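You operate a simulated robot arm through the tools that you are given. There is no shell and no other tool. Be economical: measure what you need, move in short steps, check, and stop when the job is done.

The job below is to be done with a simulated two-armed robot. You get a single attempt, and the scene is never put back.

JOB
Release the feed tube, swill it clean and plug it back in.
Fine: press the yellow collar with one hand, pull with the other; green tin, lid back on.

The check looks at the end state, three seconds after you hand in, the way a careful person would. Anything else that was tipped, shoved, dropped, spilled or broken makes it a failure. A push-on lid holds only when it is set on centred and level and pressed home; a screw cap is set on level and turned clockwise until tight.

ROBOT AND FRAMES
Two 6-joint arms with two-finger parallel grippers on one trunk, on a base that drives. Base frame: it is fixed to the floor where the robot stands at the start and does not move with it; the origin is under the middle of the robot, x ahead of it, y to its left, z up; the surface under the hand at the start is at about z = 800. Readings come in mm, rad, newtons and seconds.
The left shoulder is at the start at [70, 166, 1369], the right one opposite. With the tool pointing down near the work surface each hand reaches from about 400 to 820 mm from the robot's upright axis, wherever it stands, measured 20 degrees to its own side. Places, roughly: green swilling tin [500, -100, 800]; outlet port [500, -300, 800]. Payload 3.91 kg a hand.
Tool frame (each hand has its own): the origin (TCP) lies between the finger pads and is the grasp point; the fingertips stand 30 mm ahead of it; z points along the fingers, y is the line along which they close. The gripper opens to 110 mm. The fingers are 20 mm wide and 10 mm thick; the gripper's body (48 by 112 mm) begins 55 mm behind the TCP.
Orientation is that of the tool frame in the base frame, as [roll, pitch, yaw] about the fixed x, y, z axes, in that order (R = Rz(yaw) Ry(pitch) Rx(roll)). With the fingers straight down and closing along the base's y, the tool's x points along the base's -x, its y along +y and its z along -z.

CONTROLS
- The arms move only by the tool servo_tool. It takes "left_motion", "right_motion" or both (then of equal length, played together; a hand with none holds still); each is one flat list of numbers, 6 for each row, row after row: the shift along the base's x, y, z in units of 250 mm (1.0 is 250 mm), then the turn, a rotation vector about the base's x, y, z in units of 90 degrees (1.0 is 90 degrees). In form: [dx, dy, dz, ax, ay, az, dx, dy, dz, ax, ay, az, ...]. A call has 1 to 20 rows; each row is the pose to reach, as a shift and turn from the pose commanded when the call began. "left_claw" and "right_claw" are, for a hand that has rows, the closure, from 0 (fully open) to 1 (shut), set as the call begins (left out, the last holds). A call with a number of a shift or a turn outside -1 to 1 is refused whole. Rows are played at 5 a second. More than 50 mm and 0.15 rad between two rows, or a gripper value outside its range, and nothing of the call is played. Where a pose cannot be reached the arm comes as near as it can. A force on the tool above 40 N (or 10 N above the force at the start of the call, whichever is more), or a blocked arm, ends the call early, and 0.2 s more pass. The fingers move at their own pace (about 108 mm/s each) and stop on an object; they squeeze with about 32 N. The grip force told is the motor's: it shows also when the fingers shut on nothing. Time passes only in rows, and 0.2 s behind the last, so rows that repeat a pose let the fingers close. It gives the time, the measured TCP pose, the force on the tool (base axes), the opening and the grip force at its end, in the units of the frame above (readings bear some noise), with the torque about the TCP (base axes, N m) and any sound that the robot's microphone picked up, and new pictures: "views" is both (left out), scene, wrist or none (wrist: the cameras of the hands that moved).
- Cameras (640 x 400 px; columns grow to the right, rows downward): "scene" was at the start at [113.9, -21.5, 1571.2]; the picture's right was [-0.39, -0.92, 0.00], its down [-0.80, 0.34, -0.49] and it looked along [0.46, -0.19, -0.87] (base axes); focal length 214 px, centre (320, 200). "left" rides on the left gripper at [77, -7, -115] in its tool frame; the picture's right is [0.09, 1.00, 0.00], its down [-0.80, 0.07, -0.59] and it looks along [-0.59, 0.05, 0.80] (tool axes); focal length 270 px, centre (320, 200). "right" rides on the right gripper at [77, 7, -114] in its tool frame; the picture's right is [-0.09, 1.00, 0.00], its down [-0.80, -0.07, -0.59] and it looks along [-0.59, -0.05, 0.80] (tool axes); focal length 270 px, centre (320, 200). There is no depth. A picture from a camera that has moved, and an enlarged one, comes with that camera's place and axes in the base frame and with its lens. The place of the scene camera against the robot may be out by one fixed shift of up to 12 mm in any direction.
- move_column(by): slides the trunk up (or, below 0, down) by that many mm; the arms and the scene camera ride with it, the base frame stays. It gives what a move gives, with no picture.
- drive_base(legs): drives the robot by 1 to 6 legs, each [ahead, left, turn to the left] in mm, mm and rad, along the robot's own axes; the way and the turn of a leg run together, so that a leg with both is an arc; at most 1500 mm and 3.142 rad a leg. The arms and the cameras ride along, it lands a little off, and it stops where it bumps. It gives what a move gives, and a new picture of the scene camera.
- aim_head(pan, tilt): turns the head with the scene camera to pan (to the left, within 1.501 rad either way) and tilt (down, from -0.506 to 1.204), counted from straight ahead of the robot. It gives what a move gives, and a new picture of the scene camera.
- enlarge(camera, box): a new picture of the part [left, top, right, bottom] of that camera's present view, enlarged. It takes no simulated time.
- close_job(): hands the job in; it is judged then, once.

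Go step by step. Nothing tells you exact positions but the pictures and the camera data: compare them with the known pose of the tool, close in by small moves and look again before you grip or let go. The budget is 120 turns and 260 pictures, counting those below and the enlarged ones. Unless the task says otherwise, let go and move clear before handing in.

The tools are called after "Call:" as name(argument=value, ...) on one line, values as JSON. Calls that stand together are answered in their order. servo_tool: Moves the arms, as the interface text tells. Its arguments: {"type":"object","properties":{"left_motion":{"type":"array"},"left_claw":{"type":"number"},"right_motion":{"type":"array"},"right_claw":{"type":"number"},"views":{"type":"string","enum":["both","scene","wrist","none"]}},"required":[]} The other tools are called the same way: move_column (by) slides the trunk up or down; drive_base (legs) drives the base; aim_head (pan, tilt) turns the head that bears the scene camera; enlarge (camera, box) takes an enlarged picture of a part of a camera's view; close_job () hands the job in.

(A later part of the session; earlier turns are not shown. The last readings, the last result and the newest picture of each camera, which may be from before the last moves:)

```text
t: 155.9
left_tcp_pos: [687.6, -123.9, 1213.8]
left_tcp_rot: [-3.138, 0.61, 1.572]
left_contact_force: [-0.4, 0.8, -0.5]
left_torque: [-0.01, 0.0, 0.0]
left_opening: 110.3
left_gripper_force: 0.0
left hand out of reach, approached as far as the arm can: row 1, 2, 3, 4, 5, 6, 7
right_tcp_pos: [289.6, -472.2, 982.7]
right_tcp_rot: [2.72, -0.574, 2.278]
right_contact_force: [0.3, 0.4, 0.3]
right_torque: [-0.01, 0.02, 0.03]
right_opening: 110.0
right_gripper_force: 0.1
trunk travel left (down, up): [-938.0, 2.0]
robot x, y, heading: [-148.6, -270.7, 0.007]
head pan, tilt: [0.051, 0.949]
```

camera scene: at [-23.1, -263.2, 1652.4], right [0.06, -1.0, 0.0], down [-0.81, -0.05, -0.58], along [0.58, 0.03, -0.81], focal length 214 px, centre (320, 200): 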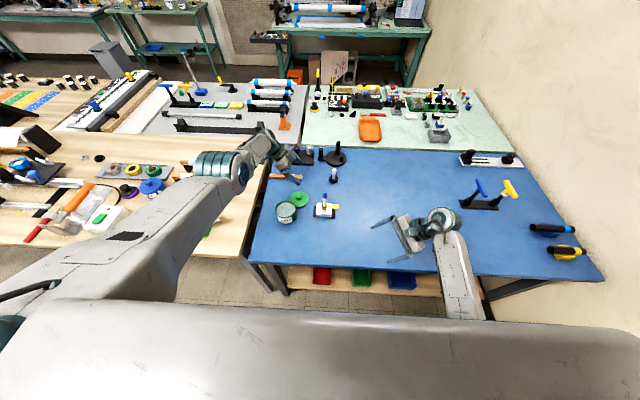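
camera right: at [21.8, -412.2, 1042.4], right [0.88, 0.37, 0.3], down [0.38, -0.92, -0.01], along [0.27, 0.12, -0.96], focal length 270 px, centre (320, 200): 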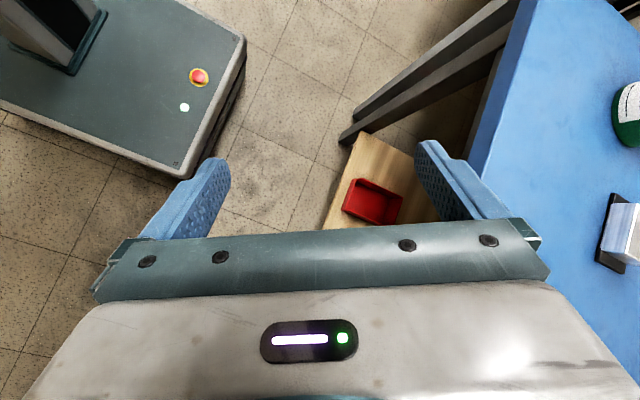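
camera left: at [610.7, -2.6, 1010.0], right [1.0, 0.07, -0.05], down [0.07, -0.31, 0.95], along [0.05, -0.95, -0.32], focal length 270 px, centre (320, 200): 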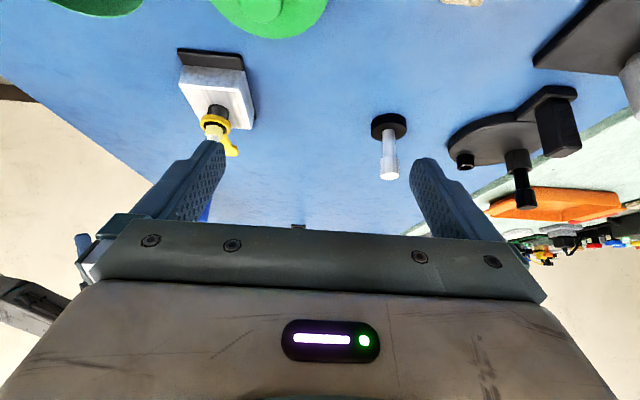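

Call:
aim_head(pan=0.5, tilt=0.45)

```text
t: 156.9
left_tcp_pos: [686.4, -124.0, 1213.2]
left_tcp_rot: [-3.14, 0.61, 1.573]
left_contact_force: [-0.7, 0.5, -0.1]
left_torque: [0.02, 0.0, -0.01]
left_opening: 110.2
left_gripper_force: 0.0
right_tcp_pos: [288.3, -473.3, 984.0]
right_tcp_rot: [2.721, -0.573, 2.28]
right_contact_force: [1.1, -0.7, -0.6]
right_torque: [-0.02, 0.01, 0.02]
right_opening: 110.0
right_gripper_force: 0.0
trunk travel left (down, up): [-938.0, 2.0]
robot x, y, heading: [-151.2, -271.6, 0.001]
head pan, tilt: [0.499, 0.45]
camera scene: at [-15.7, -223.4, 1694.4], right [0.48, -0.88, 0.0], down [-0.38, -0.21, -0.9], along [0.79, 0.43, -0.44], focal length 214 px, centre (320, 200)
```

scene: 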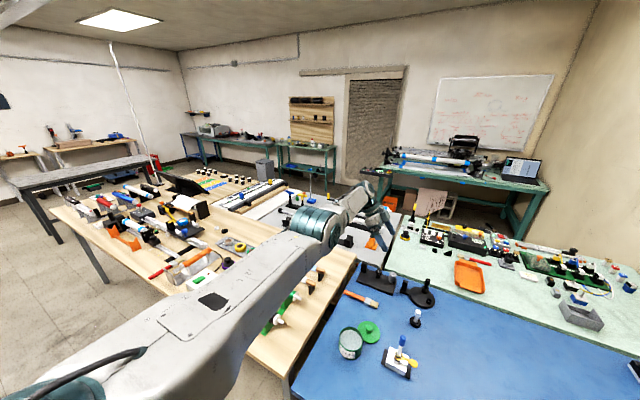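

The elbow's motor side shows that the flex direction takes the wrist down and inward. I swing the wrist that way, then retract.

Call:
servo_tool(left_motion=[0, -0.12, -0.12, 0, 0, 0, 0, -0.24, -0.24, 0, 0, 0, 0, -0.36, -0.36, 0, 0, 0, -0.02, -0.48, -0.48, 0, 0, 0, -0.05, -0.6, -0.6, 0, 0, 0, -0.1, -0.7, -0.72, 0, 0, 0, -0.18, -0.75, -0.82, 0, 0, 0, -0.3, -0.75, -0.85, 0, 0, 0, -0.45, -0.75, -0.85, 0, 0, 0], views="none")

```text
t: 158.9
left_tcp_pos: [608.6, -318.5, 993.6]
left_tcp_rot: [-3.14, 0.61, 1.572]
left_contact_force: [-0.9, 0.3, -0.4]
left_torque: [0.05, 0.01, 0.02]
left_opening: 109.9
left_gripper_force: 0.0
left hand out of reach, approached as far as the arm can: row 1, 2, 3, 4, 5, 6, 7, 9
right_tcp_pos: [289.3, -472.1, 984.1]
right_tcp_rot: [2.721, -0.575, 2.279]
right_contact_force: [-0.2, 0.5, 0.1]
right_torque: [0.0, 0.02, 0.04]
right_opening: 109.9
right_gripper_force: 0.0
trunk travel left (down, up): [-938.0, 2.0]
robot x, y, heading: [-147.4, -273.5, 0.01]
head pan, tilt: [0.499, 0.45]
```

I take the left hand over the empty mat (y≈-430) and there retract down and back by a larger amount.

Call:
servo_tool(left_motion=[0, -0.15, -0.07, 0, 0, 0, -0.04, -0.3, -0.14, 0, 0, 0, -0.08, -0.45, -0.2, 0, 0, 0], views="none")

Call:
servo_tool(left_motion=[-0.15, 0, -0.06, 0, 0, 0, -0.3, 0, -0.12, 0, 0, 0, -0.45, 0, -0.18, 0, 0, 0, -0.6, 0, -0.24, 0, 0, 0, -0.7, 0, -0.28, 0, 0, 0], views="none")

```text
t: 159.7
left_tcp_pos: [579.6, -371.3, 970.5]
left_tcp_rot: [3.14, 0.609, 1.574]
left_contact_force: [-1.0, -0.2, 0.5]
left_torque: [0.02, 0.01, 0.01]
left_opening: 110.0
left_gripper_force: 0.0
left hand out of reach, approached as far as the arm can: row 1, 2, 3
right_tcp_pos: [289.8, -473.2, 982.7]
right_tcp_rot: [2.718, -0.576, 2.278]
right_contact_force: [0.5, 1.0, 0.5]
right_torque: [0.03, -0.02, 0.02]
right_opening: 109.8
right_gripper_force: 0.0
trunk travel left (down, up): [-938.0, 2.0]
robot x, y, heading: [-150.0, -276.6, 0.007]
head pan, tilt: [0.499, 0.45]
```

```text
t: 160.8
left_tcp_pos: [532.2, -297.6, 987.7]
left_tcp_rot: [2.925, 0.514, 1.5]
left_contact_force: [-1.1, 0.0, -0.3]
left_torque: [-0.01, -0.03, -0.03]
left_opening: 109.7
left_gripper_force: 0.0
right_tcp_pos: [288.9, -472.8, 984.1]
right_tcp_rot: [2.72, -0.575, 2.282]
right_contact_force: [0.2, -0.2, 0.8]
right_torque: [0.03, -0.01, 0.01]
right_opening: 110.1
right_gripper_force: 0.0
trunk travel left (down, up): [-938.0, 2.0]
robot x, y, heading: [-149.0, -271.7, 0.007]
head pan, tilt: [0.499, 0.45]
stopped in row 5 (left hand): the arm was blocked; the commanded pose is now the measured one
```

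It's out of the trap, but something blocked. I look at the arm now.

Call:
aim_head(pan=0.3, tilt=0.85)

```text
t: 161.7
left_tcp_pos: [532.3, -297.9, 986.0]
left_tcp_rot: [2.927, 0.515, 1.501]
left_contact_force: [-0.2, -0.7, -0.1]
left_torque: [-0.03, 0.01, -0.01]
left_opening: 110.1
left_gripper_force: 0.1
right_tcp_pos: [288.9, -473.1, 982.4]
right_tcp_rot: [2.721, -0.574, 2.279]
right_contact_force: [0.3, 0.4, -0.1]
right_torque: [-0.03, -0.02, -0.01]
right_opening: 110.0
right_gripper_force: 0.0
trunk travel left (down, up): [-938.0, 2.0]
robot x, y, heading: [-148.7, -270.4, 0.007]
head pan, tilt: [0.3, 0.85]
camera scene: at [-20.9, -243.8, 1660.0], right [0.3, -0.95, 0.0], down [-0.72, -0.23, -0.66], along [0.63, 0.2, -0.75], focal length 214 px, centre (320, 200)
```

scene: 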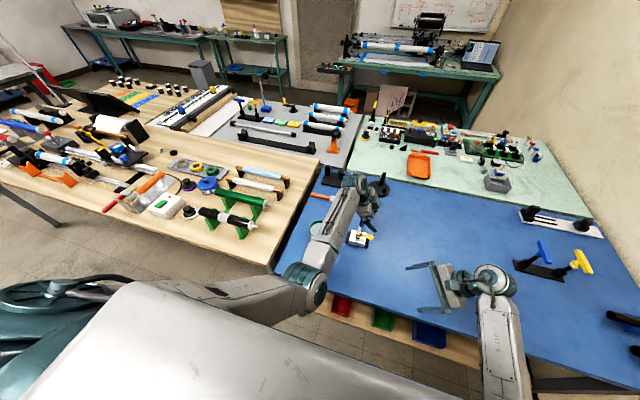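

The left elbow now sits inward in front of the trunk, which is usable. I restore the intended tilt while easing outward a bit, above the port.

Call:
servo_tool(left_motion=[0, 0.06, 0.02, -0.02, 0.037, -0.011, 0, 0.12, 0.04, -0.04, 0.075, -0.022, -0.02, 0.18, 0.06, -0.061, 0.112, -0.034, -0.06, 0.2, 0.06, -0.061, 0.112, -0.034], views="both")

```text
t: 162.7
left_tcp_pos: [513.9, -252.4, 1002.7]
left_tcp_rot: [3.133, 0.626, 1.555]
left_contact_force: [-0.4, -0.3, 0.2]
left_torque: [-0.01, -0.01, 0.01]
left_opening: 109.9
left_gripper_force: 0.0
right_tcp_pos: [287.6, -472.7, 983.6]
right_tcp_rot: [2.718, -0.576, 2.28]
right_contact_force: [0.9, 0.8, 0.1]
right_torque: [-0.04, 0.0, -0.04]
right_opening: 110.2
right_gripper_force: 0.1
trunk travel left (down, up): [-938.0, 2.0]
robot x, y, heading: [-150.1, -274.7, 0.008]
head pan, tilt: [0.3, 0.85]
camera scene: at [-22.5, -244.3, 1660.1], right [0.3, -0.95, 0.0], down [-0.72, -0.23, -0.66], along [0.63, 0.2, -0.75], focal length 214 px, centre (320, 200)
camera left: at [508.0, -122.8, 1050.7], right [1.0, 0.06, -0.04], down [0.06, -0.3, 0.95], along [0.04, -0.95, -0.31], focal length 270 px, centre (320, 200)
```

scene: 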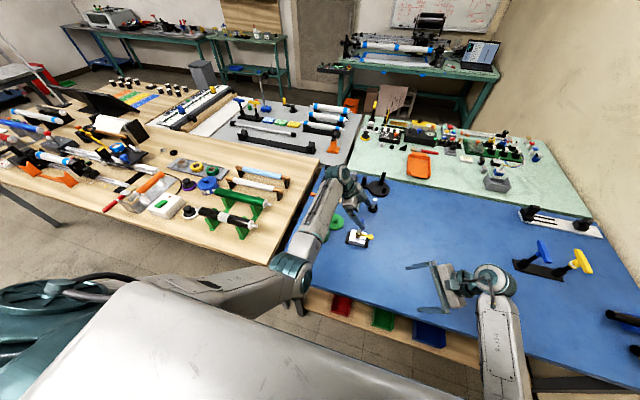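
left: 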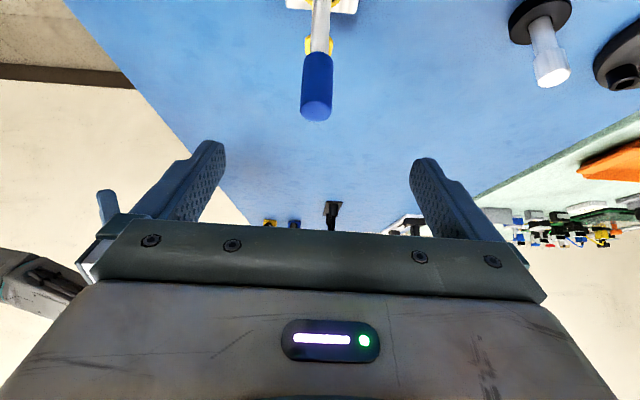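

Excellent: the left hand is right above the tube in the wanted attitude. The blue grip spans z≈915–952 at x≈509. I lower with the fingers straddling it and check.

Call:
servo_tool(left_motion=[-0.016, 0, -0.1, 0, 0, 0, -0.016, 0, -0.18, 0, 0, 0], views="wrist")

Call:
enlarge(camera="scene", box=[310, 160, 410, 260])

```text
t: 163.3
left_tcp_pos: [510.0, -252.1, 956.8]
left_tcp_rot: [3.13, 0.624, 1.558]
left_contact_force: [-0.5, 0.5, 0.1]
left_torque: [-0.03, 0.04, -0.02]
left_opening: 110.1
left_gripper_force: 0.1
right_tcp_pos: [288.6, -471.6, 984.1]
right_tcp_rot: [2.722, -0.573, 2.279]
right_contact_force: [0.1, -1.1, -0.3]
right_torque: [0.04, 0.01, 0.01]
right_opening: 110.2
right_gripper_force: 0.0
trunk travel left (down, up): [-938.0, 2.0]
robot x, y, heading: [-150.0, -270.0, 0.008]
head pan, tilt: [0.3, 0.85]
camera left: at [504.1, -122.3, 1005.0], right [1.0, 0.06, -0.04], down [0.06, -0.3, 0.95], along [0.05, -0.95, -0.31], focal length 270 px, centre (320, 200)
```

left: 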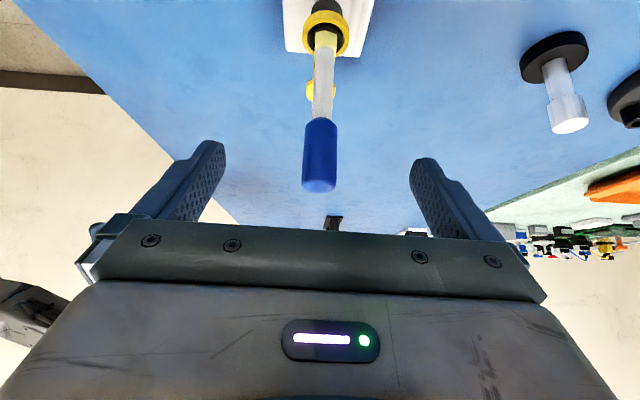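

```text
4.00 times, centred on (360, 210) of scene
camera zoom: at [-21.3, -243.8, 1660.0], right [0.3, -0.95, 0.0], down [-0.72, -0.23, -0.66], along [0.63, 0.2, -0.75], focal length 858 px, centre (160, 160)
```

zoom: 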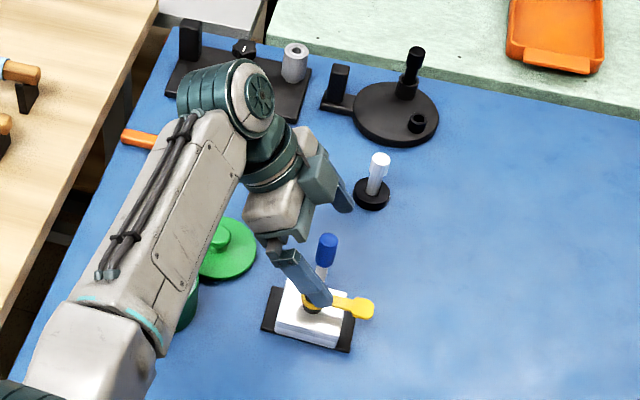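

The tube is centred between the fingers (≈509.5,-255). I go down to z≈934 and grip the blue handle.

Call:
servo_tool(left_motion=[-0.002, -0.01, -0.05, 0, 0, 0, -0.002, -0.012, -0.092, 0, 0, 0], views="none")

Call:
servo_tool(left_motion=[0, 0, 0, 0, 0, 0, 0, 0, 0, 0, 0, 0, 0, 0, 0, 0, 0, 0], left_claw=1.0, views="wrist")

```text
t: 163.9
left_tcp_pos: [509.7, -254.9, 932.1]
left_tcp_rot: [3.131, 0.623, 1.555]
left_contact_force: [-0.1, -0.2, 0.2]
left_torque: [0.03, 0.01, 0.02]
left_opening: 110.0
left_gripper_force: 0.0
right_tcp_pos: [289.3, -472.0, 981.8]
right_tcp_rot: [2.721, -0.573, 2.279]
right_contact_force: [-0.4, 0.6, 0.3]
right_torque: [0.0, -0.03, -0.02]
right_opening: 109.9
right_gripper_force: 0.0
trunk travel left (down, up): [-938.0, 2.0]
robot x, y, heading: [-147.9, -267.0, 0.006]
head pan, tilt: [0.3, 0.85]
```

```text
t: 164.7
left_tcp_pos: [510.6, -254.3, 932.7]
left_tcp_rot: [3.133, 0.622, 1.554]
left_contact_force: [-1.9, -0.5, 0.4]
left_torque: [0.01, 0.15, -0.01]
left_opening: 17.0
left_gripper_force: 31.6
right_tcp_pos: [288.2, -470.9, 983.7]
right_tcp_rot: [2.719, -0.574, 2.28]
right_contact_force: [-1.0, -0.9, 0.1]
right_torque: [-0.02, 0.0, 0.01]
right_opening: 110.1
right_gripper_force: 0.0
trunk travel left (down, up): [-938.0, 2.0]
robot x, y, heading: [-151.3, -271.5, 0.005]
head pan, tilt: [0.3, 0.85]
camera left: at [503.8, -125.3, 980.8], right [1.0, 0.06, -0.04], down [0.06, -0.3, 0.95], along [0.05, -0.95, -0.31], focal length 270 px, centre (320, 200)
```

left: 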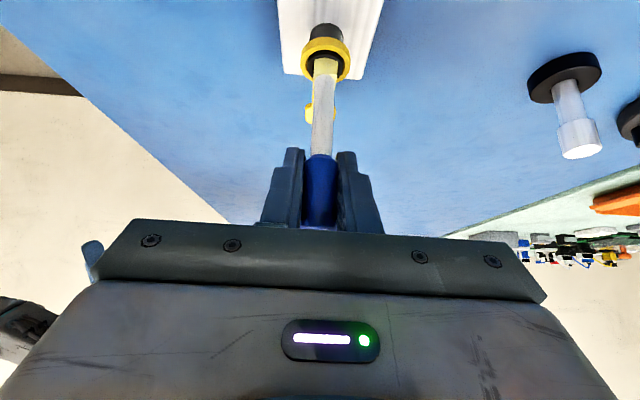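

The tube is gripped. The tab's paddle is at about (507,-305,848). I bring the right hand, closed, to a point just outside and above it.

Call:
servo_tool(right_motion=[0.15, 0.08, 0, 0, 0, 0, 0.3, 0.16, 0, 0, 0, 0, 0.45, 0.24, -0.02, 0, 0, 0, 0.6, 0.32, -0.06, 0, 0, 0, 0.74, 0.4, -0.12, 0, 0, 0, 0.876, 0.48, -0.18, 0, 0, 0], right_claw=1.0, views="both")

```text
t: 166.1
left_tcp_pos: [510.6, -255.2, 932.6]
left_tcp_rot: [3.132, 0.624, 1.555]
left_contact_force: [-4.4, -1.2, -0.6]
left_torque: [-0.14, 0.41, -0.02]
left_opening: 17.1
left_gripper_force: 31.6
right_tcp_pos: [508.2, -353.0, 939.5]
right_tcp_rot: [2.721, -0.576, 2.28]
right_contact_force: [-0.5, 0.2, -0.1]
right_torque: [0.01, 0.02, 0.02]
right_opening: 0.0
right_gripper_force: 31.9
trunk travel left (down, up): [-938.0, 2.0]
robot x, y, heading: [-149.8, -270.3, 0.006]
head pan, tilt: [0.3, 0.85]
camera scene: at [-20.8, -242.5, 1660.0], right [0.3, -0.95, 0.0], down [-0.72, -0.23, -0.66], along [0.63, 0.2, -0.75], focal length 214 px, centre (320, 200)
camera right: at [474.3, -376.8, 1072.8], right [0.88, 0.37, 0.29], down [0.39, -0.92, 0.0], along [0.27, 0.12, -0.96], focal length 270 px, centre (320, 200)
```

scene: 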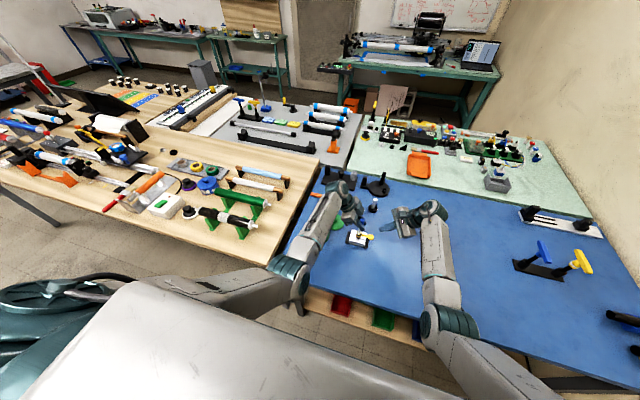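
right: 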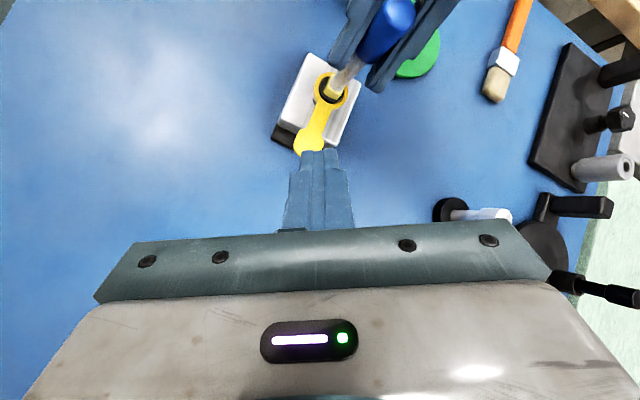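

The paddle centre is at ≈(509.5,-308,848). I roll the right hand so that its fingertip edge is level, and move to just above it.

Call:
servo_tool(right_motion=[0, 0, 0, -0.001, 0.057, -0.068, 0, 0, 0, -0.002, 0.114, -0.136, 0, 0, 0, -0.004, 0.171, -0.204, 0, 0, 0, -0.005, 0.228, -0.272, 0.006, 0.07, -0.08, -0.005, 0.228, -0.272, 0.008, 0.138, -0.156, -0.005, 0.228, -0.272], views="wrist")

Call:
enlarge(camera="scene", box=[320, 190, 420, 260])

```text
t: 167.5
left_tcp_pos: [510.2, -256.1, 932.5]
left_tcp_rot: [3.132, 0.625, 1.556]
left_contact_force: [-3.3, 0.2, -1.4]
left_torque: [0.01, 0.34, -0.01]
left_opening: 17.0
left_gripper_force: 32.5
right_tcp_pos: [509.0, -318.6, 901.9]
right_tcp_rot: [3.136, -0.697, 1.596]
right_contact_force: [0.1, 1.1, 0.1]
right_torque: [-0.02, 0.0, 0.0]
right_opening: 0.0
right_gripper_force: 31.6
trunk travel left (down, up): [-938.0, 2.0]
robot x, y, heading: [-148.1, -269.5, 0.006]
head pan, tilt: [0.3, 0.85]
camera right: at [516.5, -334.1, 1040.8], right [1.0, -0.04, -0.05], down [-0.05, -1.0, -0.06], along [-0.05, 0.06, -1.0], focal length 270 px, centre (320, 200)
```

right: 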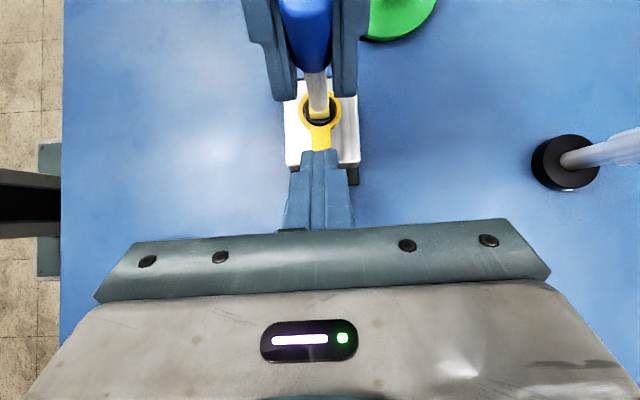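

```text
5.71 times, centred on (370, 225) of scene
camera zoom: at [-21.5, -243.4, 1660.0], right [0.3, -0.95, 0.0], down [-0.72, -0.23, -0.66], along [0.63, 0.2, -0.75], focal length 1226 px, centre (34, 57)
```

zoom: 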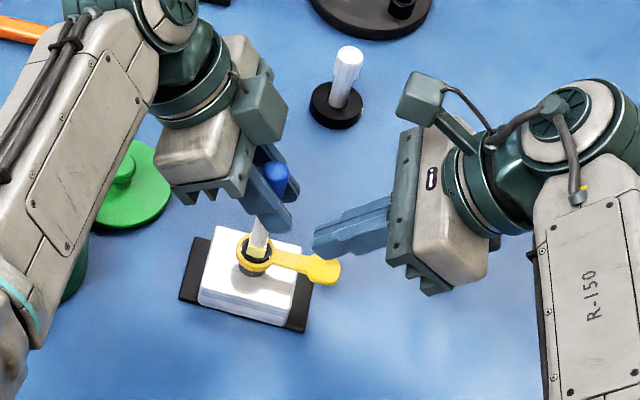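

Both hands are in position. I lower the right hand onto the paddle in small steps and watch the force.

Call:
servo_tool(right_motion=[0, 0, -0.04, 0, 0, 0, 0, 0, -0.075, 0, 0, 0, 0, 0, -0.088, 0, 0, 0, 0, 0, -0.1, 0, 0, 0], views="none")

```text
t: 168.5
left_tcp_pos: [510.0, -254.2, 933.1]
left_tcp_rot: [3.13, 0.623, 1.554]
left_contact_force: [-1.8, -0.3, 0.5]
left_torque: [0.03, 0.14, -0.05]
left_opening: 16.6
left_gripper_force: 32.0
right_tcp_pos: [510.7, -318.8, 876.3]
right_tcp_rot: [3.134, -0.696, 1.597]
right_contact_force: [1.0, -0.3, 2.7]
right_torque: [-0.01, 0.02, 0.0]
right_opening: 0.0
right_gripper_force: 32.2
trunk travel left (down, up): [-938.0, 2.0]
robot x, y, heading: [-149.9, -271.7, 0.008]
head pan, tilt: [0.3, 0.85]
```

Call:
servo_tool(right_motion=[0, 0, -0.008, 0, 0, 0, 0, 0, -0.016, 0, 0, 0], views="none")

Call:
servo_tool(right_motion=[0, 0, -0.008, 0, 0, 0, 0, 0, -0.012, 0, 0, 0], views="wrist")

```text
t: 169.1
left_tcp_pos: [509.4, -255.6, 934.5]
left_tcp_rot: [3.127, 0.623, 1.553]
left_contact_force: [0.3, -1.3, 0.5]
left_torque: [0.01, -0.01, -0.03]
left_opening: 16.9
left_gripper_force: 32.2
right_tcp_pos: [509.3, -318.5, 875.4]
right_tcp_rot: [3.131, -0.698, 1.601]
right_contact_force: [-2.2, -4.7, 15.0]
right_torque: [0.02, 0.07, 0.01]
right_opening: 0.1
right_gripper_force: 31.8
trunk travel left (down, up): [-938.0, 2.0]
robot x, y, heading: [-147.2, -272.4, 0.006]
head pan, tilt: [0.3, 0.85]
```

```text
t: 169.7
left_tcp_pos: [506.9, -255.1, 934.4]
left_tcp_rot: [3.127, 0.622, 1.551]
left_contact_force: [2.7, 1.5, -0.8]
left_torque: [0.16, -0.25, 0.0]
left_opening: 16.7
left_gripper_force: 31.9
right_tcp_pos: [508.0, -318.2, 873.6]
right_tcp_rot: [3.125, -0.698, 1.605]
right_contact_force: [0.1, -9.8, 32.4]
right_torque: [0.09, 0.01, 0.13]
right_opening: 0.0
right_gripper_force: 32.5
trunk travel left (down, up): [-938.0, 2.0]
robot x, y, heading: [-151.3, -268.7, 0.003]
head pan, tilt: [0.3, 0.85]
camera right: at [515.0, -334.2, 1011.3], right [1.0, -0.04, -0.04], down [-0.05, -1.0, -0.06], along [-0.04, 0.06, -1.0], focal length 270 px, centre (320, 200)
```

right: 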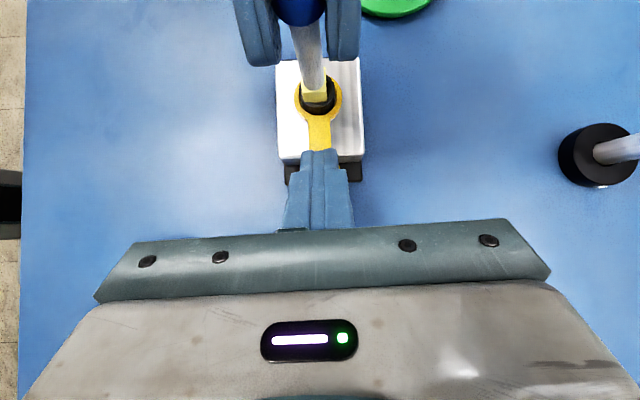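

About 32 N is on the collar. Holding that, I pull the tube straight up with the left hand.

Call:
servo_tool(left_motion=[0, 0, 0.01, 0, 0, 0, 0, 0, 0.02, 0, 0, 0, 0, 0, 0.03, 0, 0, 0, 0, 0, 0.04, 0, 0, 0], views="none")

```text
t: 170.7
left_tcp_pos: [508.1, -255.7, 945.5]
left_tcp_rot: [3.127, 0.623, 1.554]
left_contact_force: [-0.6, -0.5, -0.9]
left_torque: [-0.02, 0.01, 0.0]
left_opening: 16.7
left_gripper_force: 32.0
right_tcp_pos: [510.1, -317.5, 873.1]
right_tcp_rot: [3.125, -0.698, 1.605]
right_contact_force: [3.9, -7.6, 34.4]
right_torque: [0.17, -0.1, -0.27]
right_opening: 0.0
right_gripper_force: 32.3
trunk travel left (down, up): [-938.0, 2.0]
robot x, y, heading: [-147.8, -271.5, 0.003]
head pan, tilt: [0.3, 0.85]
```

Call:
servo_tool(left_motion=[0, 0, 0.04, 0, 0, 0, 0, 0, 0.08, 0, 0, 0, 0, 0, 0.12, 0, 0, 0], views="wrist")

Call:
enlarge(camera="scene", box=[320, 180, 420, 250])

```text
t: 171.5
left_tcp_pos: [508.4, -254.6, 976.5]
left_tcp_rot: [3.126, 0.622, 1.553]
left_contact_force: [0.1, -0.3, -1.0]
left_torque: [-0.04, 0.01, 0.01]
left_opening: 16.9
left_gripper_force: 32.2
right_tcp_pos: [510.9, -317.7, 873.2]
right_tcp_rot: [3.126, -0.696, 1.604]
right_contact_force: [4.7, -7.9, 35.4]
right_torque: [0.18, -0.13, -0.04]
right_opening: 0.0
right_gripper_force: 31.5
trunk travel left (down, up): [-938.0, 2.0]
robot x, y, heading: [-148.8, -276.5, 0.004]
head pan, tilt: [0.3, 0.85]
camera left: at [502.1, -125.7, 1024.1], right [1.0, 0.06, -0.04], down [0.06, -0.3, 0.95], along [0.05, -0.95, -0.31], focal length 270 px, centre (320, 200)
```

left: 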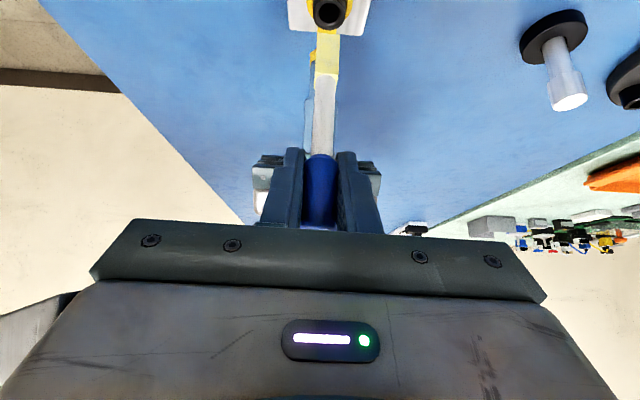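

```text
5.71 times, centred on (370, 215) of scene
camera zoom: at [-27.3, -245.2, 1660.5], right [0.3, -0.95, 0.0], down [-0.71, -0.23, -0.66], along [0.63, 0.2, -0.75], focal length 1226 px, centre (34, 114)
```

zoom: 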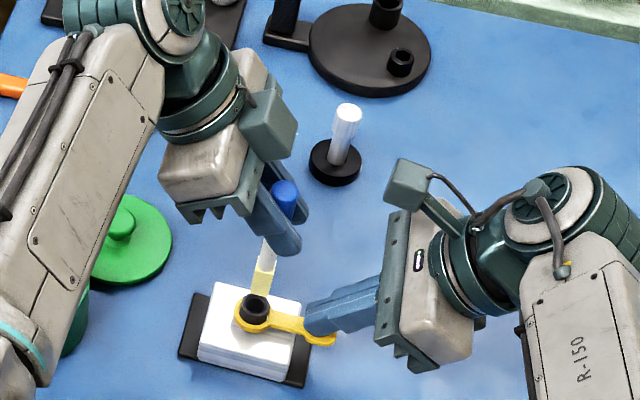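

The tube is out, with a yellowish soiled tip reaching ~108 mm below the TCP. I lift the right hand off the collar and away while the left rises.

Call:
servo_tool(left_motion=[0, 0, 0.04, 0, 0, 0, 0, 0, 0.08, 0, 0, 0, 0, 0, 0.12, 0, 0, 0, 0, 0.1, 0.12, 0, 0, 0, -0.03, 0.25, 0.12, 0, 0, 0, -0.08, 0.4, 0.12, 0, 0, 0], right_motion=[0, -0.01, 0.04, 0, 0, 0, 0, -0.04, 0.1, 0, 0, 0, 0, -0.1, 0.18, 0, 0, 0, 0, -0.2, 0.22, 0, 0, 0, 0, -0.32, 0.24, 0, 0, 0, 0, -0.44, 0.24, 0, 0, 0], views="both")

```text
t: 172.9
left_tcp_pos: [489.5, -152.2, 1006.0]
left_tcp_rot: [3.132, 0.626, 1.554]
left_contact_force: [-0.4, 0.4, 0.0]
left_torque: [0.0, 0.0, -0.01]
left_opening: 17.0
left_gripper_force: 31.9
right_tcp_pos: [508.2, -428.4, 929.1]
right_tcp_rot: [3.136, -0.698, 1.599]
right_contact_force: [0.1, -0.4, 0.3]
right_torque: [-0.01, -0.01, 0.04]
right_opening: 0.0
right_gripper_force: 32.0
trunk travel left (down, up): [-938.0, 2.0]
robot x, y, heading: [-148.3, -272.0, 0.009]
head pan, tilt: [0.3, 0.85]
camera scene: at [-22.9, -243.8, 1660.1], right [0.3, -0.95, 0.0], down [-0.72, -0.23, -0.66], along [0.63, 0.2, -0.75], focal length 214 px, centre (320, 200)
camera right: at [514.7, -444.3, 1067.5], right [1.0, -0.04, -0.05], down [-0.05, -1.0, -0.06], along [-0.05, 0.06, -1.0], focal length 270 px, centre (320, 200)
camera left: at [482.3, -22.8, 1054.4], right [1.0, 0.06, -0.04], down [0.06, -0.3, 0.95], along [0.05, -0.95, -0.31], focal length 270 px, centre (320, 200)
```

scene: 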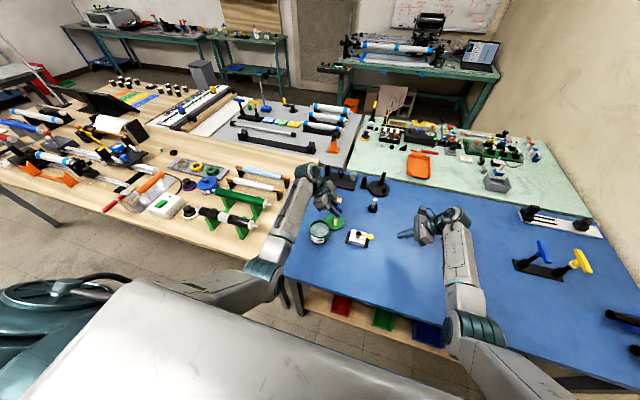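
right: 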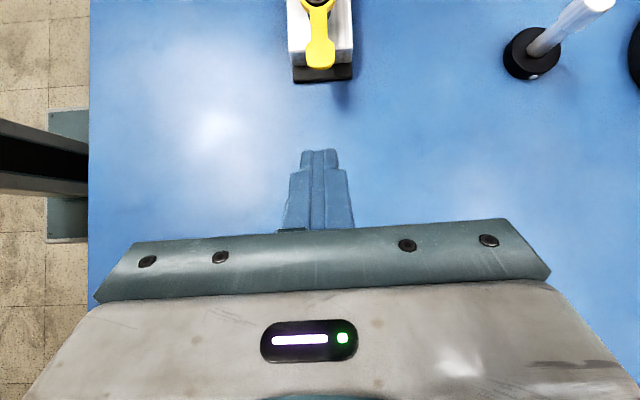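
left: 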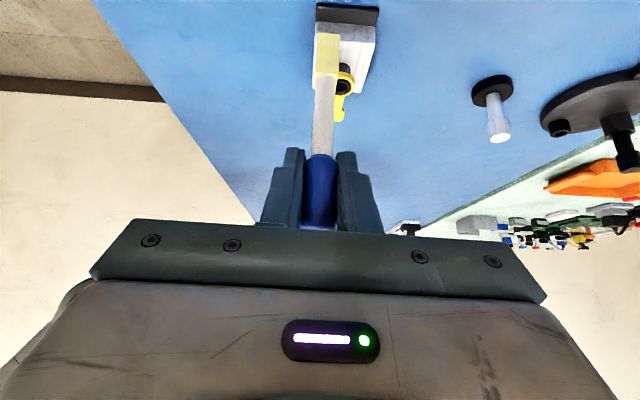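

Call:
servo_tool(left_motion=[-0.03, 0.13, 0, 0, 0, 0, -0.066, 0.256, 0, 0, 0, 0, -0.066, 0.256, -0.04, 0, 0, 0], views="wrist")

Call:
enlarge(camera="scene", box=[280, 170, 380, 260])

```text
t: 173.7
left_tcp_pos: [475.8, -90.6, 995.1]
left_tcp_rot: [3.134, 0.624, 1.557]
left_contact_force: [-0.1, 0.1, -0.2]
left_torque: [0.02, 0.01, 0.0]
left_opening: 17.0
left_gripper_force: 31.9
right_tcp_pos: [509.6, -428.3, 928.1]
right_tcp_rot: [3.14, -0.698, 1.598]
right_contact_force: [0.0, -0.3, -0.6]
right_torque: [0.02, -0.04, -0.01]
right_opening: 0.0
right_gripper_force: 32.1
trunk travel left (down, up): [-938.0, 2.0]
robot x, y, heading: [-147.4, -275.1, 0.006]
head pan, tilt: [0.3, 0.85]
camera left: at [469.8, 38.9, 1042.6], right [1.0, 0.06, -0.04], down [0.06, -0.3, 0.95], along [0.05, -0.95, -0.31], focal length 270 px, centre (320, 200)
```

left: 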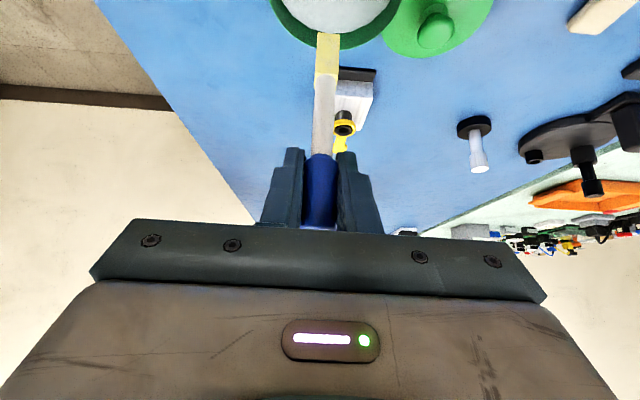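

```text
4.44 times, centred on (330, 215) of scene
camera zoom: at [-20.5, -245.6, 1659.9], right [0.3, -0.95, 0.0], down [-0.72, -0.23, -0.66], along [0.63, 0.2, -0.75], focal length 953 px, centre (276, 133)
```

zoom: 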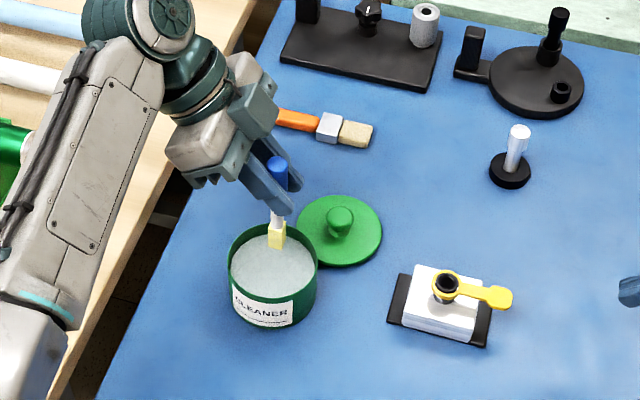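

The tip is over the liquid, close to the tin's centre. I lower it in gently.

Call:
servo_tool(left_motion=[0.008, 0.012, -0.06, 0, 0, 0, 0.008, 0.012, -0.12, 0, 0, 0, 0.008, 0.012, -0.17, 0, 0, 0, 0.008, 0.012, -0.22, 0, 0, 0, 0.008, 0.012, -0.26, 0, 0, 0, 0.008, 0.012, -0.29, 0, 0, 0], views="none")

Call:
enlarge(camera="scene", box=[280, 190, 350, 250])

```text
t: 175.1
left_tcp_pos: [477.2, -86.0, 920.9]
left_tcp_rot: [3.131, 0.622, 1.555]
left_contact_force: [0.2, 0.2, -1.2]
left_torque: [-0.01, 0.0, -0.03]
left_opening: 17.0
left_gripper_force: 32.3
right_tcp_pos: [509.4, -427.5, 928.9]
right_tcp_rot: [3.137, -0.698, 1.597]
right_contact_force: [0.5, -0.6, -0.7]
right_torque: [0.0, 0.0, 0.01]
right_opening: 0.0
right_gripper_force: 31.5
trunk travel left (down, up): [-938.0, 2.0]
robot x, y, heading: [-149.1, -272.3, 0.004]
head pan, tilt: [0.3, 0.85]
```

```text
6.67 times, centred on (315, 220) of scene
camera zoom: at [-21.1, -243.9, 1659.9], right [0.3, -0.95, 0.0], down [-0.72, -0.23, -0.66], along [0.63, 0.2, -0.75], focal length 1430 px, centre (353, 67)
```

zoom: 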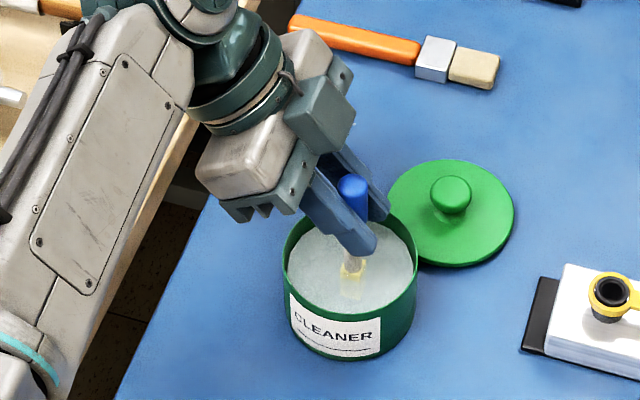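

It's in the liquid. I go slightly deeper and swirl it round several times.

Call:
servo_tool(left_motion=[0, 0, -0.024, 0, 0, 0, 0.048, 0, -0.024, 0, 0, 0, 0.034, 0.034, -0.024, 0, 0, 0, 0, 0.048, -0.024, 0, 0, 0, -0.034, 0.034, -0.024, 0, 0, 0, -0.048, 0, -0.024, 0, 0, 0, -0.034, -0.034, -0.024, 0, 0, 0, 0, -0.048, -0.024, 0, 0, 0, 0.034, -0.034, -0.024, 0, 0, 0, 0.048, 0, -0.024, 0, 0, 0, 0.034, 0.034, -0.024, 0, 0, 0, 0, 0.048, -0.024, 0, 0, 0, -0.034, 0.034, -0.024, 0, 0, 0, -0.048, 0, -0.024, 0, 0, 0, -0.034, -0.034, -0.024, 0, 0, 0, 0, -0.048, -0.024, 0, 0, 0, 0.034, -0.034, -0.024, 0, 0, 0, 0.048, 0, -0.024, 0, 0, 0, 0.02, 0, -0.024, 0, 0, 0, 0, 0, -0.024, 0, 0, 0], views="none")

Call:
enlarge(camera="scene", box=[280, 190, 350, 250])

```text
t: 179.3
left_tcp_pos: [476.9, -87.5, 915.6]
left_tcp_rot: [3.13, 0.622, 1.555]
left_contact_force: [0.9, 0.1, 0.1]
left_torque: [0.02, 0.03, 0.02]
left_opening: 16.8
left_gripper_force: 31.8
right_tcp_pos: [510.2, -427.9, 928.2]
right_tcp_rot: [3.137, -0.697, 1.597]
right_contact_force: [0.7, -0.2, 0.5]
right_torque: [0.0, 0.01, 0.01]
right_opening: 0.0
right_gripper_force: 32.3
trunk travel left (down, up): [-938.0, 2.0]
robot x, y, heading: [-145.6, -270.6, 0.004]
head pan, tilt: [0.3, 0.85]
```

```text
6.67 times, centred on (315, 220) of scene
camera zoom: at [-21.5, -244.1, 1660.0], right [0.3, -0.95, 0.0], down [-0.72, -0.23, -0.66], along [0.63, 0.2, -0.75], focal length 1430 px, centre (353, 67)
```

zoom: 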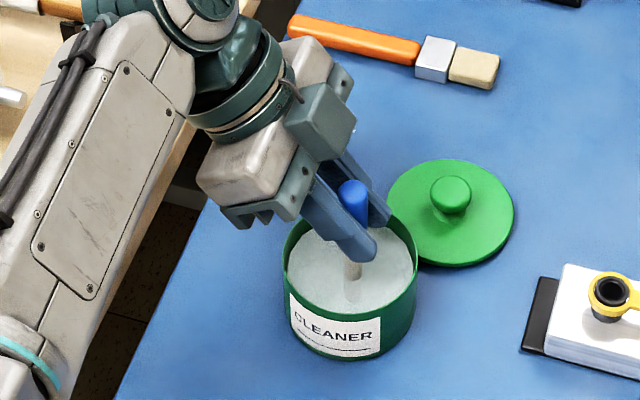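

The yellow has gone from the tip. I do one more stir with a dip, then lift above the liquid and let it drip.

Call:
servo_tool(left_motion=[0.04, 0, 0, 0, 0, 0, 0, 0.04, 0.02, 0, 0, 0, -0.04, 0, 0, 0, 0, 0, 0, -0.04, 0.02, 0, 0, 0, 0.04, 0, 0, 0, 0, 0, 0, 0.04, 0, 0, 0, 0, 0, 0, 0, 0, 0, 0, 0, 0, 0.1, 0, 0, 0, 0, 0, 0.2, 0, 0, 0, 0, 0, 0.28, 0, 0, 0, 0, 0, 0.28, 0, 0, 0, 0, 0, 0.28, 0, 0, 0, 0, 0, 0.28, 0, 0, 0, 0, 0, 0.28, 0, 0, 0, 0, 0, 0.28, 0, 0, 0], views="wrist")

Call:
enlarge(camera="scene", box=[280, 180, 380, 250])

```text
t: 182.5
left_tcp_pos: [476.7, -87.6, 985.0]
left_tcp_rot: [3.134, 0.623, 1.556]
left_contact_force: [0.8, 0.8, -0.8]
left_torque: [-0.05, -0.02, 0.0]
left_opening: 16.9
left_gripper_force: 32.4
right_tcp_pos: [510.2, -428.4, 928.1]
right_tcp_rot: [3.136, -0.697, 1.597]
right_contact_force: [0.6, 1.3, 0.0]
right_torque: [-0.03, -0.01, 0.01]
right_opening: 0.0
right_gripper_force: 31.9
trunk travel left (down, up): [-938.0, 2.0]
robot x, y, heading: [-150.3, -270.5, 0.008]
head pan, tilt: [0.3, 0.85]
camera left: at [470.7, 42.8, 1033.7], right [1.0, 0.06, -0.04], down [0.06, -0.3, 0.95], along [0.05, -0.95, -0.31], focal length 270 px, centre (320, 200)
```

left: 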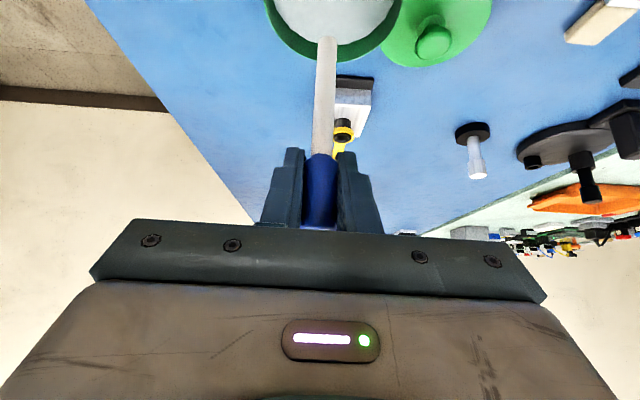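

```text
5.71 times, centred on (330, 215) of scene
camera zoom: at [-21.3, -243.7, 1660.0], right [0.3, -0.95, 0.0], down [-0.72, -0.23, -0.66], along [0.63, 0.2, -0.75], focal length 1226 px, centre (263, 114)
```

zoom: 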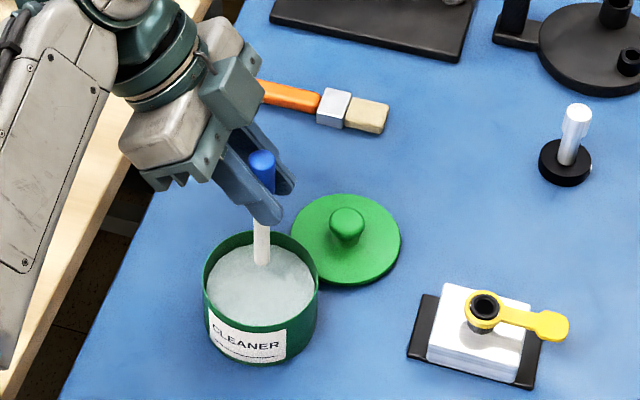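

The tube is clean. I carry it back above the port.

Call:
servo_tool(left_motion=[0, -0.04, 0.1, 0, 0, 0, 0.03, -0.2, 0.1, 0, 0, 0, 0.07, -0.36, 0.1, 0, 0, 0, 0.11, -0.52, 0.1, 0, 0, 0, 0.131, -0.67, 0.1, 0, 0, 0, 0.131, -0.67, 0, 0, 0, 0, 0.131, -0.67, -0.06, 0, 0, 0], views="wrist")

Call:
enlarge(camera="scene", box=[330, 195, 390, 250])

Call:
enlarge(camera="right", box=[240, 0, 400, 100])

```text
t: 184.1
left_tcp_pos: [511.7, -253.7, 969.7]
left_tcp_rot: [3.133, 0.625, 1.557]
left_contact_force: [-0.5, -0.6, -0.4]
left_torque: [0.0, -0.04, -0.02]
left_opening: 16.8
left_gripper_force: 31.7
right_tcp_pos: [509.7, -427.8, 928.3]
right_tcp_rot: [3.137, -0.697, 1.597]
right_contact_force: [-1.0, -0.6, -0.3]
right_torque: [-0.03, -0.01, -0.02]
right_opening: 0.0
right_gripper_force: 32.0
trunk travel left (down, up): [-938.0, 2.0]
robot x, y, heading: [-152.7, -276.9, 0.008]
head pan, tilt: [0.3, 0.85]
camera left: at [504.1, -124.4, 1018.0], right [1.0, 0.06, -0.04], down [0.06, -0.3, 0.95], along [0.05, -0.95, -0.31], focal length 270 px, centre (320, 200)
```

left: 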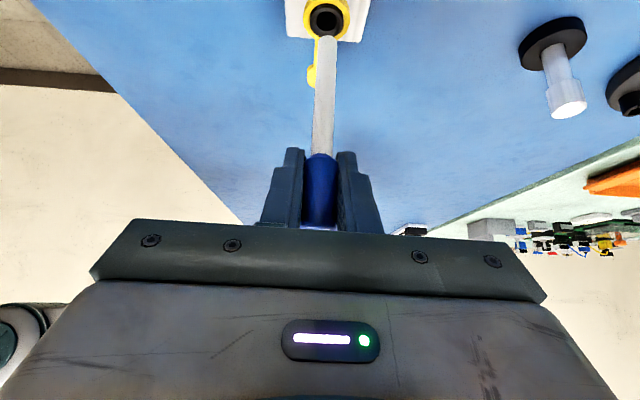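

```text
7.27 times, centred on (360, 222) of scene
camera zoom: at [-20.9, -243.0, 1659.9], right [0.3, -0.95, 0.0], down [-0.72, -0.23, -0.66], along [0.63, 0.2, -0.75], focal length 1560 px, centre (29, 36)
```

zoom: 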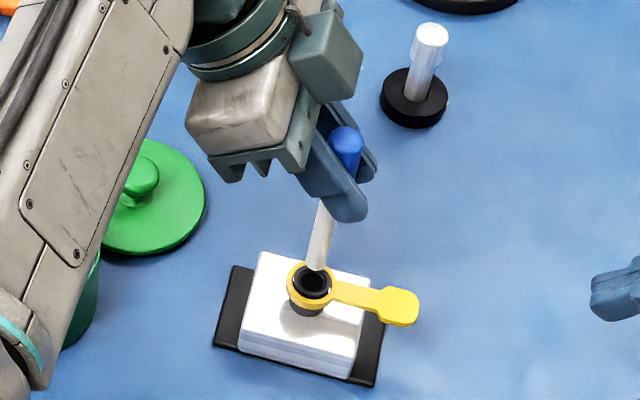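

```text
4.00 times, centred on (320, 50) of right
camera zoom: at [516.1, -443.5, 1066.7], right [1.0, -0.04, -0.05], down [-0.05, -1.0, -0.06], along [-0.05, 0.06, -1.0], focal length 1081 px, centre (320, 800)
```

zoom: 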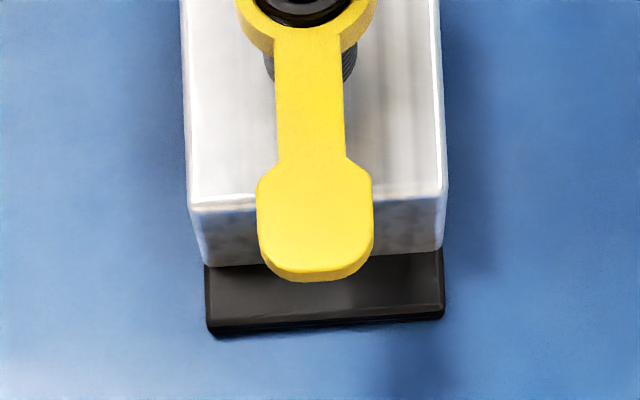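

The tip is just above the collar hole, about 2 mm off in x by both the picture and the original seat pose. I correct and lower slowly.

Call:
servo_tool(left_motion=[-0.008, -0.005, 0, 0, 0, 0, -0.008, -0.005, -0.02, 0, 0, 0, -0.008, -0.005, -0.04, 0, 0, 0, -0.008, -0.005, -0.056, 0, 0, 0], views="wrist")

Call:
enlarge(camera="scene", box=[330, 195, 390, 250])

```text
t: 185.1
left_tcp_pos: [508.5, -254.8, 955.9]
left_tcp_rot: [3.131, 0.622, 1.554]
left_contact_force: [-0.5, -0.5, -0.2]
left_torque: [0.01, -0.01, 0.01]
left_opening: 17.2
left_gripper_force: 31.8
right_tcp_pos: [508.9, -429.1, 929.1]
right_tcp_rot: [3.137, -0.695, 1.598]
right_contact_force: [-0.1, -0.4, -0.4]
right_torque: [0.0, -0.01, -0.04]
right_opening: 0.0
right_gripper_force: 32.3
trunk travel left (down, up): [-938.0, 2.0]
robot x, y, heading: [-149.7, -272.3, 0.001]
head pan, tilt: [0.3, 0.85]
camera left: at [502.4, -125.2, 1004.3], right [1.0, 0.06, -0.04], down [0.06, -0.3, 0.95], along [0.05, -0.95, -0.31], focal length 270 px, centre (320, 200)
```

left: 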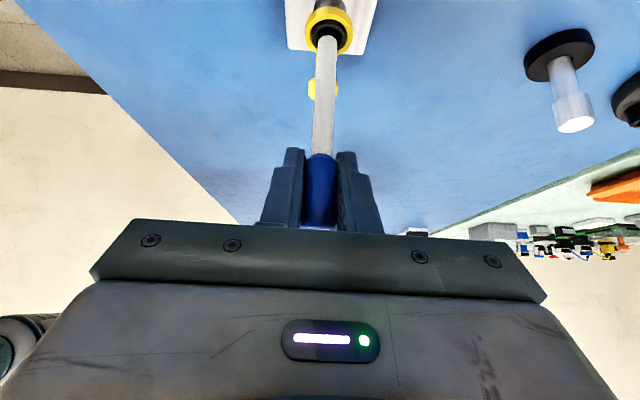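

```text
7.27 times, centred on (360, 222) of scene
camera zoom: at [-21.1, -243.9, 1660.0], right [0.3, -0.95, 0.0], down [-0.72, -0.23, -0.66], along [0.63, 0.2, -0.75], focal length 1560 px, centre (29, 36)
```

zoom: 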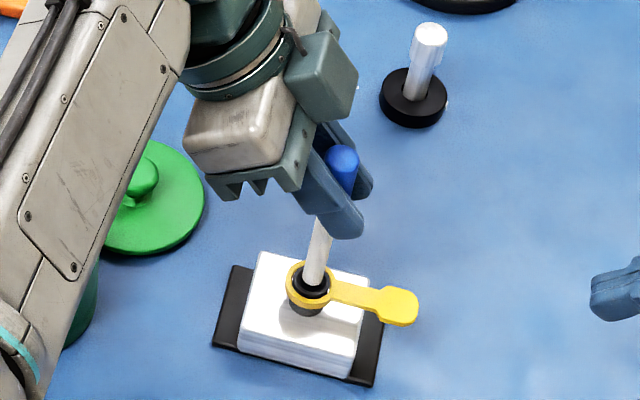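

The tip sits right at the hole mouth. I push it down slowly to its original depth.

Call:
servo_tool(left_motion=[0.002, 0, -0.012, 0, 0, 0, 0.003, 0, -0.024, 0, 0, 0, 0.004, 0, -0.036, 0, 0, 0, 0.004, 0, -0.048, 0, 0, 0], views="none")

Call:
servo_tool(left_motion=[0, 0, -0.012, 0, 0, 0, 0, 0, -0.024, 0, 0, 0, 0, 0, -0.036, 0, 0, 0], views="none")

```text
t: 186.1
left_tcp_pos: [510.4, -256.2, 942.6]
left_tcp_rot: [3.133, 0.626, 1.557]
left_contact_force: [0.1, -0.2, 0.4]
left_torque: [-0.03, -0.02, 0.01]
left_opening: 16.9
left_gripper_force: 31.9
right_tcp_pos: [509.9, -428.0, 929.0]
right_tcp_rot: [3.135, -0.695, 1.597]
right_contact_force: [0.5, -0.4, -0.3]
right_torque: [0.0, -0.04, 0.0]
right_opening: 0.0
right_gripper_force: 32.1
trunk travel left (down, up): [-938.0, 2.0]
robot x, y, heading: [-149.1, -270.2, 0.001]
head pan, tilt: [0.3, 0.85]
```

```text
t: 186.9
left_tcp_pos: [510.4, -255.5, 935.3]
left_tcp_rot: [3.133, 0.623, 1.555]
left_contact_force: [-2.0, 1.5, 0.3]
left_torque: [0.12, 0.15, -0.02]
left_opening: 16.8
left_gripper_force: 32.7
right_tcp_pos: [508.8, -428.5, 928.3]
right_tcp_rot: [3.137, -0.698, 1.596]
right_contact_force: [0.2, 0.6, 0.0]
right_torque: [0.0, 0.0, -0.01]
right_opening: 0.2
right_gripper_force: 32.4
trunk travel left (down, up): [-938.0, 2.0]
robot x, y, heading: [-148.8, -270.0, 0.003]
head pan, tilt: [0.3, 0.85]
```

Call:
servo_tool(left_motion=[0, 0, -0.008, 0, 0, 0, 0, 0, -0.016, 0, 0, 0], views="none")

Call:
servo_tool(left_motion=[0, 0, -0.006, 0, 0, 0, 0, 0, -0.012, 0, 0, 0], views="none")

```text
t: 187.5
left_tcp_pos: [509.6, -255.1, 934.1]
left_tcp_rot: [3.126, 0.625, 1.55]
left_contact_force: [-0.8, 3.4, 13.2]
left_torque: [0.4, -0.02, -0.01]
left_opening: 17.0
left_gripper_force: 31.8
right_tcp_pos: [507.7, -428.3, 930.3]
right_tcp_rot: [3.134, -0.696, 1.598]
right_contact_force: [0.0, -0.5, 0.6]
right_torque: [0.03, -0.04, 0.0]
right_opening: 0.0
right_gripper_force: 31.7
trunk travel left (down, up): [-938.0, 2.0]
robot x, y, heading: [-150.7, -270.7, 0.006]
head pan, tilt: [0.3, 0.85]
```

```text
t: 188.1
left_tcp_pos: [508.5, -256.2, 933.0]
left_tcp_rot: [3.124, 0.628, 1.549]
left_contact_force: [1.1, 1.7, 24.1]
left_torque: [0.12, -0.11, 0.03]
left_opening: 17.0
left_gripper_force: 32.5
right_tcp_pos: [506.5, -427.8, 931.4]
right_tcp_rot: [3.135, -0.696, 1.599]
right_contact_force: [0.0, 0.1, 0.0]
right_torque: [-0.03, 0.01, -0.01]
right_opening: 0.0
right_gripper_force: 32.1
trunk travel left (down, up): [-938.0, 2.0]
robot x, y, heading: [-147.0, -269.4, 0.004]
head pan, tilt: [0.3, 0.85]
```

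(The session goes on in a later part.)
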